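You operate a simulated robot arm through the tools that you are given. There is no shell and no other tool. Be economical: measure what you need, move in short steps, check, and stop when the job is done.

Carry out the task below with a simulated robot arm. There is one attempt and no reset: what you move stays moved.

## Task
Shut the rags drawer.
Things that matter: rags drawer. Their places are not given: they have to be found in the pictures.

It is judged by the outcome, as a careful person would: the job done as asked, and still so three seconds after it is handed in. It fails if anything else is knocked over, pushed out of place, dropped, spilled or broken.

## Robot
A 7-joint arm with a two-finger parallel gripper, fixed in place. Base frame: the origin is at the foot of the arm, x ahead of it, y to its left, z up. Units: m, rad, N and s.
With the tool pointing down near the work surface it reaches from about 0.18 to 0.68 m from the base axis. Its first joint turns from -1.152 to 1.152 rad. Payload 2.4 kg.
Tool frame: the origin (TCP) lies between the finger pads and is the grasp point; the fingertips stand 0.03 m ahead of it; z points along the fingers, y is the line along which they close. The gripper opens to 0.094 m. The fingers are 0.028 m wide and 0.01 m thick; the gripper's body (0.05 by 0.096 m) begins 0.055 m behind the TCP.
Orientation is that of the tool frame in the base frame, as a unit quaternion [x, y, z, w]. With the fingers straight down and closing along the base's y, the tool's x points along the base's -x, its y along +y and its z along -z.

## Interface
- The arm moves only by the tool step_arm. Its argument "targets" is a list of rows, each an object (a shift or turn left out is 0, a gripper value left out holds the last) with "angular": the turn, a rotation vector about the base's x, y, z in rad, a list of three; "travel": the shift along the base's x, y, z in m, a list of three; "fingers": the opening, from 0 (shut) to 1 (fully open). In form: [{"angular": [rx, ry, rz], "travel": [tx, ty, tz], "fingers": fingers}, ...]. A call has 1 to 10 rows; each row shifts and turns the commanded pose from where the row before left it. A row lasts 0.2 s, in which the tool goes at most 0.05 m and 0.15 rad; a call with a longer step from one row to the next is refused whole, and so is a gripper value outside its range. Where a pose cannot be reached the arm comes as near as it can. A force on the tool above 40 N (or 10 N above the force at the start of the call, whichever is more), or a blocked arm, ends the call early, and 0.2 s more pass. Each finger travels about 0.153 m/s and halts on what it meets, pressing with about 35 N; the grip force reading is that of the motor and also rises with nothing between the fingers. The clock runs only during rows and for 0.2 s after the last one: add rows that do not move to give the fingers time. It gives the time, the measured TCP pose, the force on the tool (base axes), the opening and the grip force at its end, in the units of the frame above (readings bear some noise), and new pictures: "pictures" is both (left out), scene, wrist or none.
- Cameras (640 x 400 px; columns grow to the right, rows downward): "scene" is fixed at [0.0457, 0.492, 1.4313]; the picture's right is [-0.60, -0.80, 0.00], its down [-0.56, 0.42, -0.72] and it looks along [0.57, -0.43, -0.70] (base axes); focal length 365 px, centre (320, 200). "wrist" rides on the gripper at [-0.037, 0, -0.058] in the tool frame; the picture's right is [0.00, -1.00, 0.00], its down [0.97, 0.00, -0.24] and it looks along [0.24, 0.00, 0.97] (tool axes); focal length 218 px, centre (320, 200).
- point_at(camera, pixels): there is no depth. For up to 12 entries [column, row, z] of the newest picture of that camera ("zoom" is the newest enlarged one), the place [x, y] in the base frame at which the ray of that pixel passes the height z, good to about 0.002 m. The clock stands still meanwhile.
- zoom(camera, box): a new picture of the part [left, top, right, bottom] of that camera's present view, enlarged. The clock stands still meanwhile.
- finish_job(): hands the job in; it is judged then, once.

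Work in short steps. Measure before you move; look again where a grasp or a placing could have gone wrong, and mend it. You have 60 turns and 120 pictures in all, those below and enlarged ones among them. Open the gripper and draw the arm clear of the work before you hand the job in, unless the task says otherwise; then end with one line.

The tools are called after "Call:" as a command line: name --argument value ..., lists and objects as JSON in quotes. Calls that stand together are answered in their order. step_arm: Moves the arm, as the interface text tells. Its arguments: {"type":"object","properties":{"targets":{"type":"array"},"pictures":{"type":"string","enum":["both","scene","wrist","none"]}},"required":["targets"]} The other tools are called the same way: point_at (camera, pixels) gives the place at which the rays of pixels pass given heights; zoom (camera, box) takes an enlarged picture of a part of a camera's view; finish_job () hands the job in.

At the start:

```text
time: 0.0
position: [0.4121, 0.0014, 0.9797]
tcp_rot: [0.0, 1.0, 0.0, 0.0]
contact_force: [-0.6, 0.0, 0.6]
grip_width: 0.094
gripper_force: 0.1
```

scene: 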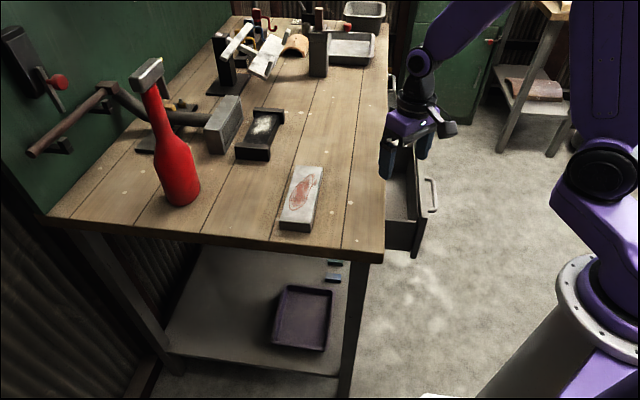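
wrist: 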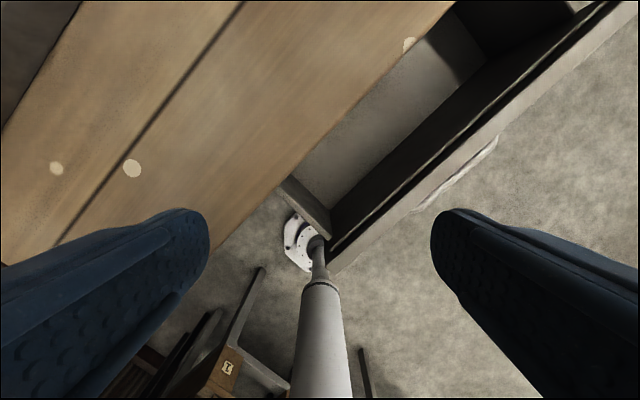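

The scene shows an open drawer near (405,200) with a handle at (430,195), and possibly another near (390,90). I zoom to look for labels.

Call:
zoom --camera "scene" --box '[340, 60, 500, 270]'

Call:
zoom --camera "wrist" --box '[260, 0, 640, 280]'

```text
1.90 times, centred on (420, 165) of scene
```

zoom: 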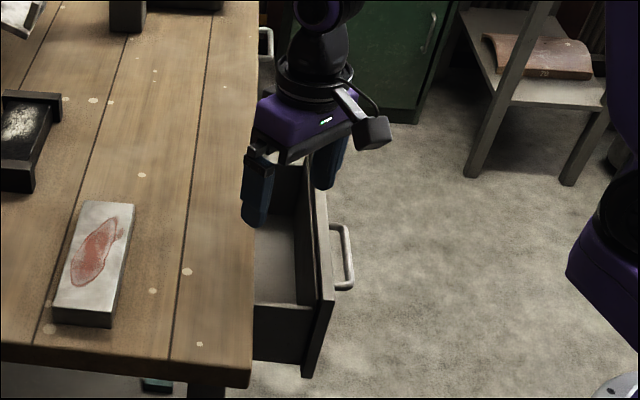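

```text
1.43 times, centred on (450, 140) of wrist
```

zoom: 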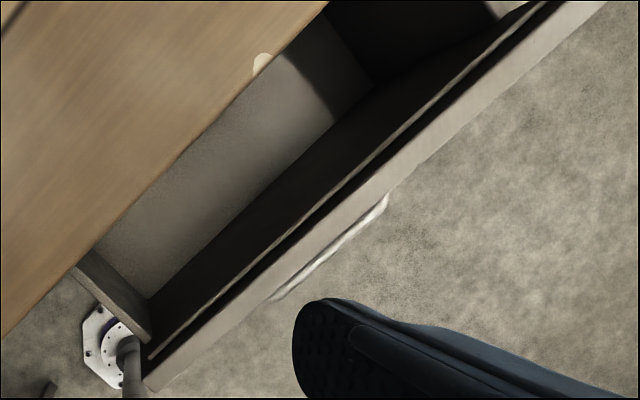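

The drawer front lies under the TCP; a second handle shows near (406,82). I measure the bench edge and the drawer front at candidate heights.

Call:
point_at --camera "scene" --pixels '[[383, 255, 0.735], [388, 60, 0.735], [414, 250, 0.71], [414, 250, 0.66], [421, 167, 0.7], [428, 180, 0.65], [434, 210, 0.65], [405, 75, 0.65], [48, 216, 0.735], [417, 222, 0.7]]'

Call:
point_at --camera "wrist" --pixels '[[345, 262, 0.7], [600, 15, 0.7], [425, 205, 0.65], [495, 140, 0.65], [330, 240, 0.7], [270, 200, 0.735], [455, 0, 0.735], [348, 248, 0.7]]'

Call:
zoom --camera "scene" --box '[370, 50, 450, 100]'

```text
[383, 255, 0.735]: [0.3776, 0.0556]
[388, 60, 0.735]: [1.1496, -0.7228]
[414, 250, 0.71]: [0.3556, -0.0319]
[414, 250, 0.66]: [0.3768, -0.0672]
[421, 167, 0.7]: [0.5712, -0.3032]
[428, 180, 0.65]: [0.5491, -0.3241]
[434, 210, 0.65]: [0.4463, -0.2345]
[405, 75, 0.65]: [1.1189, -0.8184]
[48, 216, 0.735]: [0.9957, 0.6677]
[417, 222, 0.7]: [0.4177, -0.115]
```

```text
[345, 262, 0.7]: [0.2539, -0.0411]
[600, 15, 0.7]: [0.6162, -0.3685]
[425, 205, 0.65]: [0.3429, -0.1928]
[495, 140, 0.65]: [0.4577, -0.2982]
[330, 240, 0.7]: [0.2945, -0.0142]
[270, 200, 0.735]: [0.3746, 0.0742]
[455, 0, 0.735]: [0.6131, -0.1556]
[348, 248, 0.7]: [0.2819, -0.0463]
```

```text
8.00 times, centred on (410, 75) of scene
```

zoom: 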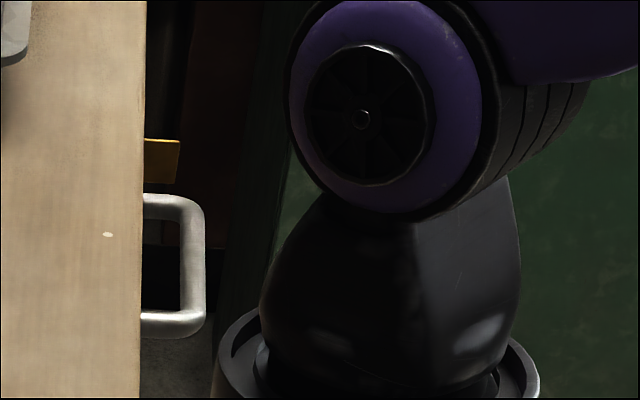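

The open drawer's front top corner appears at scene (427,218) and wrist (330,275). I triangulate with a few heights.

Call:
point_at --camera "scene" --pixels '[[427, 218, 0.72], [427, 218, 0.68], [427, 218, 0.64], [420, 219, 0.7], [411, 259, 0.6], [411, 259, 0.5], [437, 211, 0.6], [437, 211, 0.65], [434, 179, 0.6], [434, 179, 0.65]]'

Call:
point_at --camera "wrist" --pixels '[[330, 275, 0.72], [330, 275, 0.68], [330, 275, 0.64], [620, 8, 0.7], [412, 212, 0.6], [412, 212, 0.65], [497, 137, 0.6], [497, 137, 0.65]]'

Call:
zoom --camera "scene" --box '[380, 130, 460, 265]'

Call:
zoom --camera "wrist" --box '[270, 140, 430, 300]'

```text
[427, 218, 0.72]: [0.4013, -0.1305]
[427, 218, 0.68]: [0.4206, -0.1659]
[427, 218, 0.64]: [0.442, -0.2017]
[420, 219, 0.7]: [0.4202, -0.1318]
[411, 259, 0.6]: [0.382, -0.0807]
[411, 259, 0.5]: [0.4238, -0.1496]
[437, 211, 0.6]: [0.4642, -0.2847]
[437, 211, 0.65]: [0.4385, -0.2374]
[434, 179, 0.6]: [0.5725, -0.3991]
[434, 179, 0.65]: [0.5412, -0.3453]
```

```text
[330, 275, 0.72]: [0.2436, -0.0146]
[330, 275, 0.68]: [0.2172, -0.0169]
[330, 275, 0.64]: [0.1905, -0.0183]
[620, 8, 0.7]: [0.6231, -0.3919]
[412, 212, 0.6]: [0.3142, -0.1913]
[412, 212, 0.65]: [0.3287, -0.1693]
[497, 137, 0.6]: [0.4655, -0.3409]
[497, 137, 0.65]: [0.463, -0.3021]
```

```text
2.96 times, centred on (420, 198) of scene
```

zoom: 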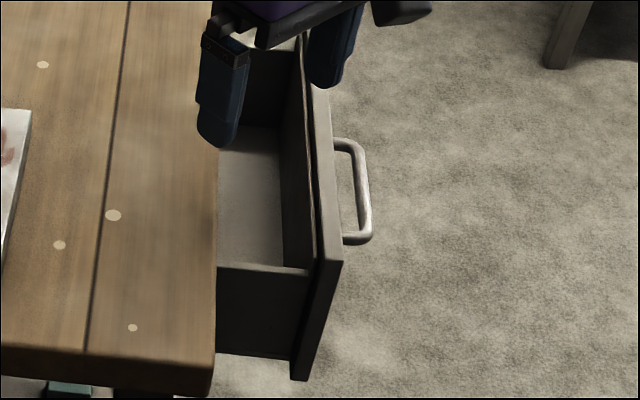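

```text
2.50 times, centred on (350, 220) of wrist
```

zoom: 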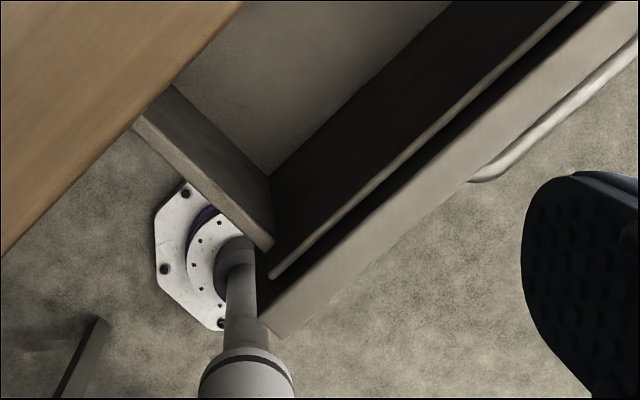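

Matching a tabletop nail in both views puts the tabletop at z≈0.90. By the same triangulation the drawer front has its corner near (0.33,-0.01,0.86), and the handle runs from (0.37,-0.11,0.78) to (0.46,-0.20,0.78). The front's outward normal is about (-0.71,-0.70). I move the tool outward in front of it, turning 45° and staying high.

Call:
step_arm --targets '[{"travel": [-0.011, -0.0365, 0.005], "angular": [0, 0, 0.131], "fingers": 0}, {"travel": [-0.011, -0.0365, 0.005], "angular": [0, 0, 0.131]}, {"travel": [-0.011, -0.0365, 0.005], "angular": [0, 0, 0.131]}, {"travel": [-0.011, -0.0365, 0.005], "angular": [0, 0, 0.131]}, {"travel": [-0.011, -0.0365, 0.005], "angular": [0, 0, 0.131]}, {"travel": [-0.011, -0.0365, 0.005], "angular": [0, 0, 0.131]}, {}]'

```text
time: 1.6
position: [0.3455, -0.2188, 1.0102]
tcp_rot: [-0.384, 0.923, 0.0, 0.0]
contact_force: [-0.2, 0.1, -1.1]
grip_width: 0.0001
gripper_force: 32.9
```

scene: 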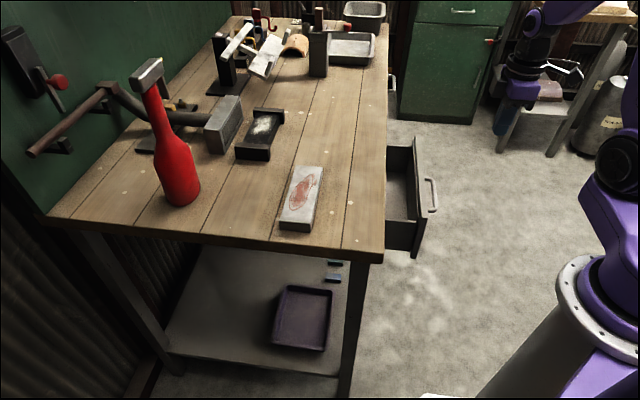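
wrist: 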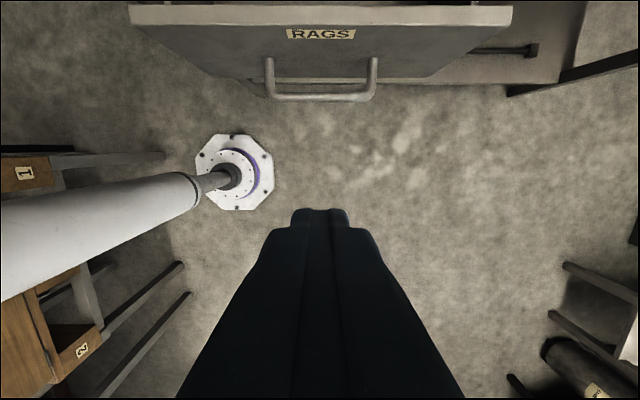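

The label on the front reads RAGS, and the handle is centred at wrist (320,97). I lean the tool about the drawer's width axis and descend in front of the handle.

Call:
step_arm --targets '[{"angular": [0.088, -0.088, 0], "travel": [0.0, 0.0, -0.03]}, {"angular": [0.088, -0.088, 0], "travel": [0.0, 0.0, -0.03]}, {"angular": [0.088, -0.088, 0], "travel": [0.0, 0.0, -0.03]}, {"angular": [0.088, -0.088, 0], "travel": [0.0, 0.0, -0.03]}, {"travel": [0, 0, -0.035]}, {"travel": [0, 0, -0.035]}, {"travel": [0, 0, -0.03]}, {}]'

```text
time: 3.4
position: [0.3704, -0.237, 0.8061]
tcp_rot: [-0.372, 0.895, 0.096, 0.225]
contact_force: [0.5, 0.4, 0.6]
grip_width: 0.0003
gripper_force: 32.8
out of reach, approached as far as the arm can: row 6, 7
```

scene: 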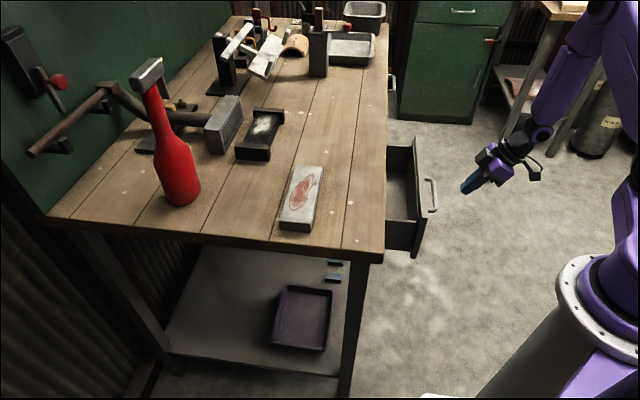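
wrist: 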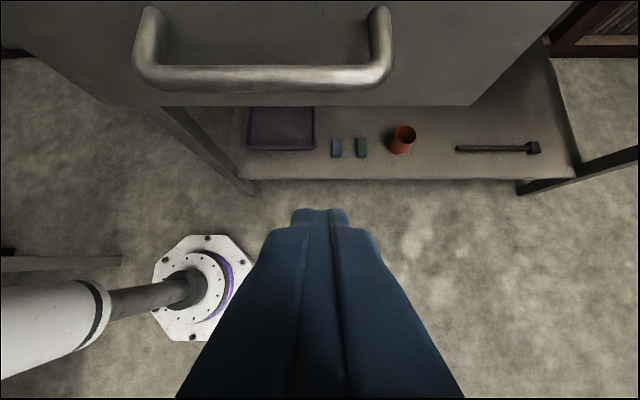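

The arm stopped slightly short (TCP z 0.806, about 0.03 right of the handle's centre). I advance a little inward, where reach is better, and check the height.

Call:
step_arm --targets '[{"travel": [0.01, 0.03, 0]}, {"travel": [0.01, 0.015, 0]}, {}]'

```text
time: 4.2
position: [0.3957, -0.1952, 0.8091]
tcp_rot: [-0.371, 0.895, 0.096, 0.227]
contact_force: [0.6, 0.5, 0.9]
grip_width: 0.0
gripper_force: 33.2
out of reach, approached as far as the arm can: row 1
```

scene: 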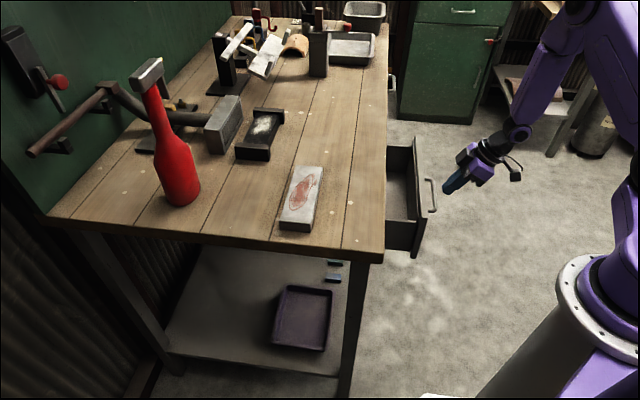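
wrist: 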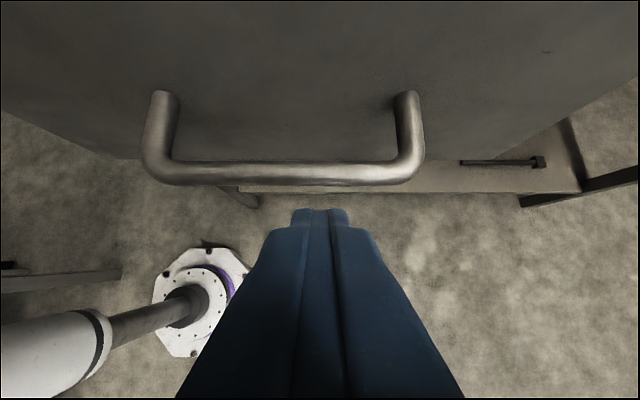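

Now close: bar at row ~175, tips at row ~212, handle centre at column 285. I lower 0.02 and shift 0.015 to centre on the handle.

Call:
step_arm --targets '[{"travel": [-0.011, 0.011, -0.022]}, {}]'

```text
time: 4.8
position: [0.4007, -0.1927, 0.7956]
tcp_rot: [-0.371, 0.895, 0.098, 0.225]
contact_force: [0.2, -0.5, -0.5]
grip_width: 0.0001
gripper_force: 32.7
out of reach, approached as far as the arm can: row 1
```

scene: 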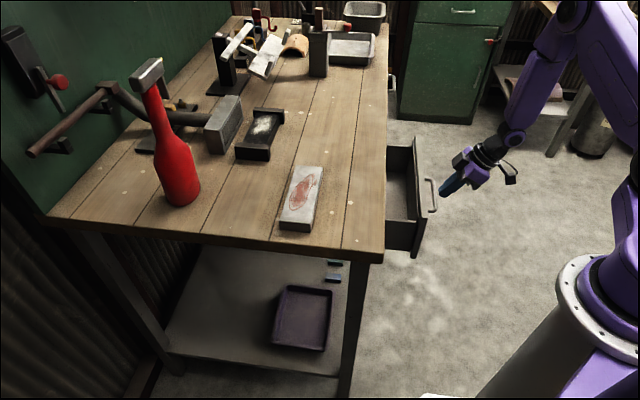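
wrist: 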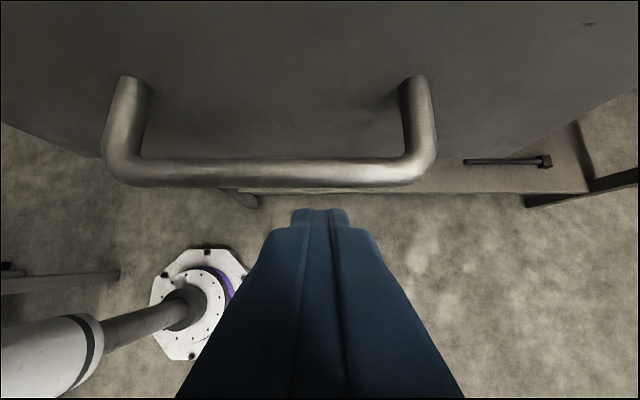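

The tip is just below bar height and about 0.02 off centre, which is fine after a correction. I start pushing inward slowly.

Call:
step_arm --targets '[{"travel": [0.0, 0.021, -0.003]}, {"travel": [0.009, 0.014, -0.003]}, {"travel": [0.0142, 0.0141, 0]}, {"travel": [0.0142, 0.0141, 0]}, {}]'

```text
time: 6.0
position: [0.4465, -0.1328, 0.7938]
tcp_rot: [-0.371, 0.895, 0.095, 0.227]
contact_force: [-0.7, 0.2, 1.0]
grip_width: 0.0
gripper_force: 32.9
out of reach, approached as far as the arm can: row 1
```

scene: 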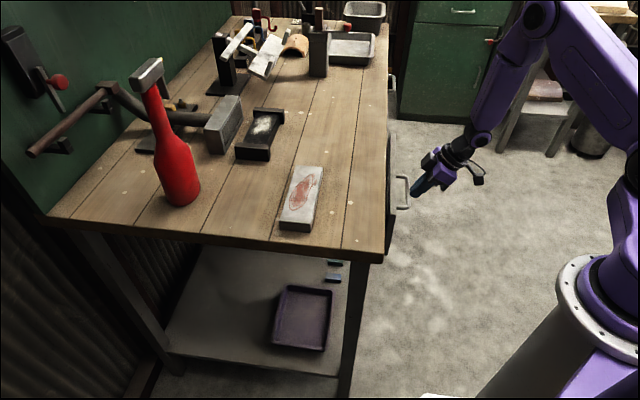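
wrist: 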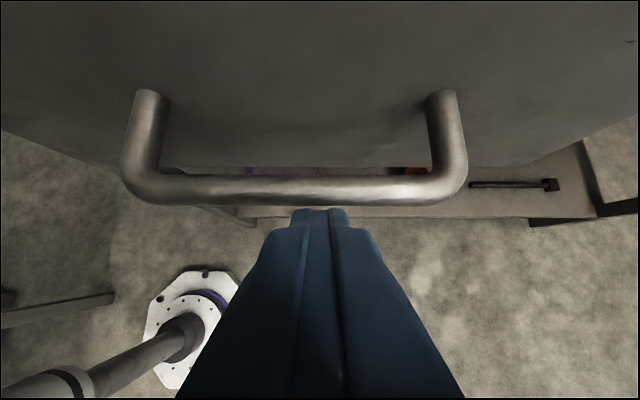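

The drawer is sliding in (the handle is now at scene (405,190)). I keep pushing in small steps.

Call:
step_arm --targets '[{"travel": [0.0107, 0.0106, 0]}, {"travel": [0.0107, 0.0106, 0]}, {"travel": [0.0071, 0.007, 0]}, {}]'

```text
time: 7.0
position: [0.4742, -0.108, 0.7935]
tcp_rot: [-0.367, 0.898, 0.092, 0.225]
contact_force: [-17.9, -16.7, -3.5]
grip_width: 0.0
gripper_force: 33.2
```

scene: 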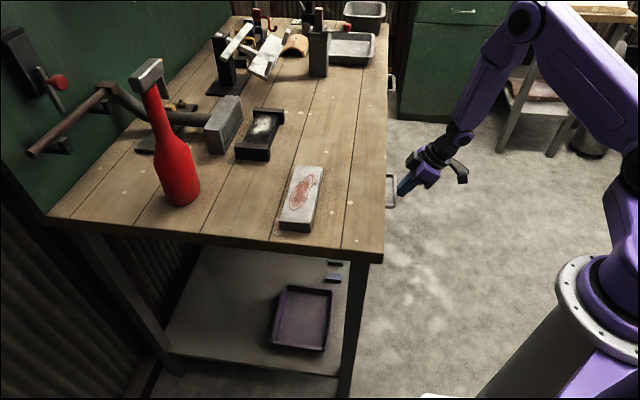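
wrist: 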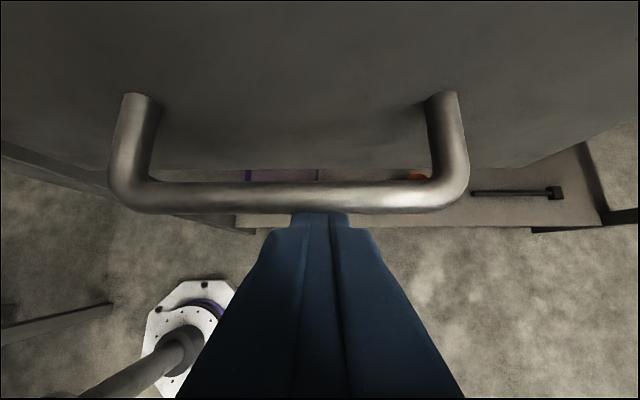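

The force along the push is now about 24 N, so it is likely at its stop. I push slightly more to confirm.

Call:
step_arm --targets '[{"travel": [0.004, 0.004, 0]}, {}]'

Call:
zoom --camera "scene" --box '[340, 60, 440, 260]'

```text
time: 7.5
position: [0.4743, -0.1071, 0.79]
tcp_rot: [-0.367, 0.899, 0.09, 0.219]
contact_force: [-1.0, -2.1, -1.4]
grip_width: 0.0
gripper_force: 32.9
stopped in row 2: the force on the tool passed its limit (the readings are from after the stop); the commanded pose is now the measured one
```

scene: 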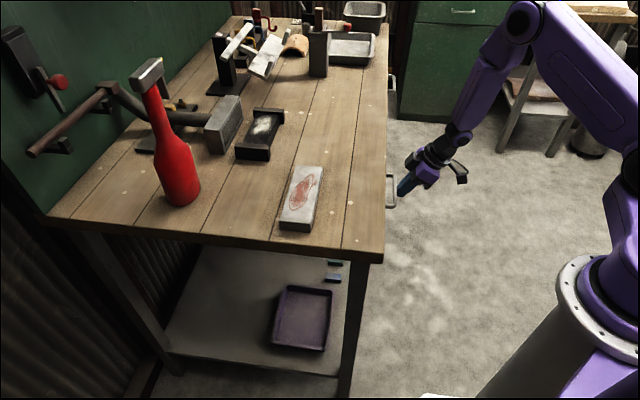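
wrist: 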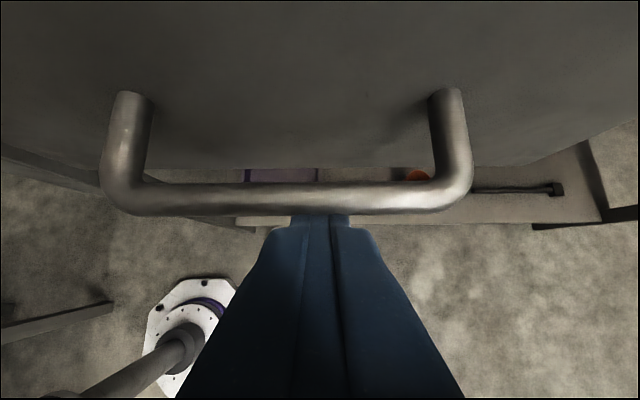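

```text
2.00 times, centred on (390, 160) of scene
```

zoom: 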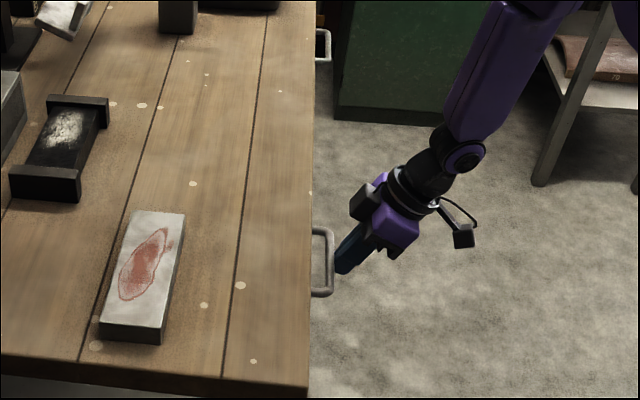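

The hard stop is confirmed (force limit reached, no more travel). I withdraw straight outward, opening the gripper once clear and rising to look at the front.

Call:
step_arm --targets '[{"travel": [-0.02, -0.02, 0]}, {"travel": [-0.028, -0.028, 0.0]}, {"travel": [-0.028, -0.028, 0.02]}, {"travel": [-0.01, -0.01, 0.045], "fingers": 0.5}, {"travel": [0, 0, 0.05]}, {"travel": [0, 0, 0.05]}, {"travel": [0, 0, 0.05], "fingers": 1}, {}, {}]'

Call:
zoom --camera "scene" --box '[340, 60, 440, 260]'

```text
time: 9.4
position: [0.3898, -0.193, 1.0071]
tcp_rot: [-0.367, 0.899, 0.091, 0.221]
contact_force: [0.1, -1.0, -0.8]
grip_width: 0.0941
gripper_force: 0.1
```

scene: 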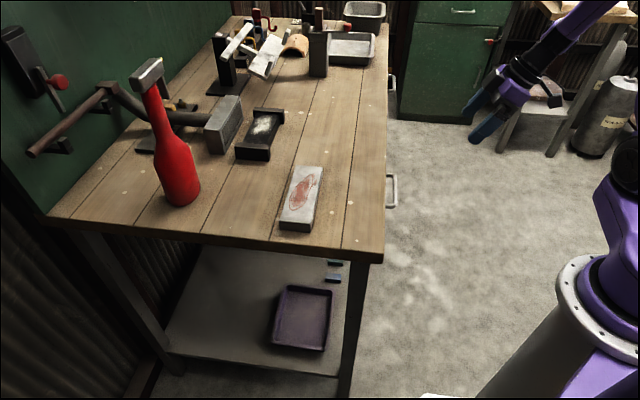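
wrist: 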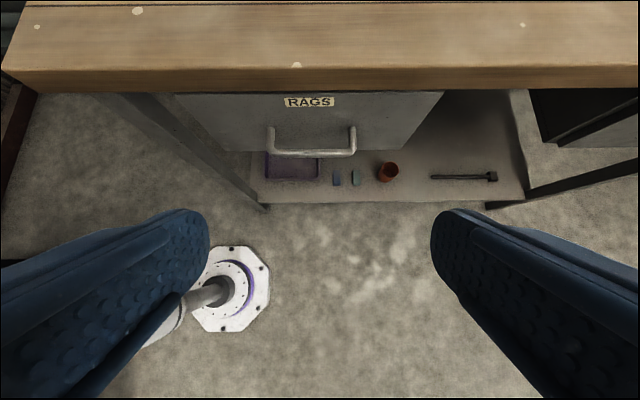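

```text
2.00 times, centred on (390, 160) of scene
```

zoom: 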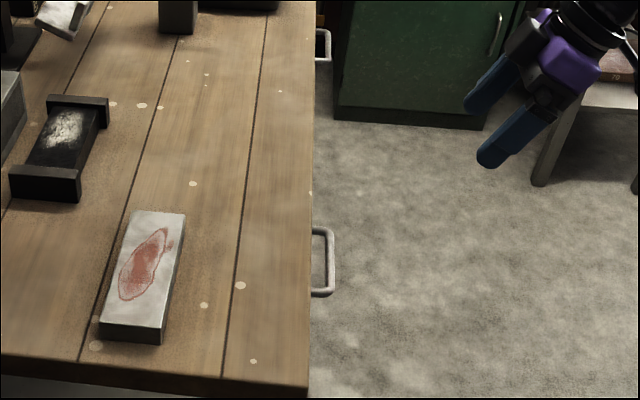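

The RAGS front now sits under the bench edge, with its handle at scene (391,190), the same place as when it was pressed against the stop. Nothing else has moved, and the arm is clear with the gripper open, so I hand the job in.

Call:
finish_job

```text
The job is handed in.
```

The rags drawer is shut: I pushed it in by its handle until it hit its stop, and nothing else was disturbed.
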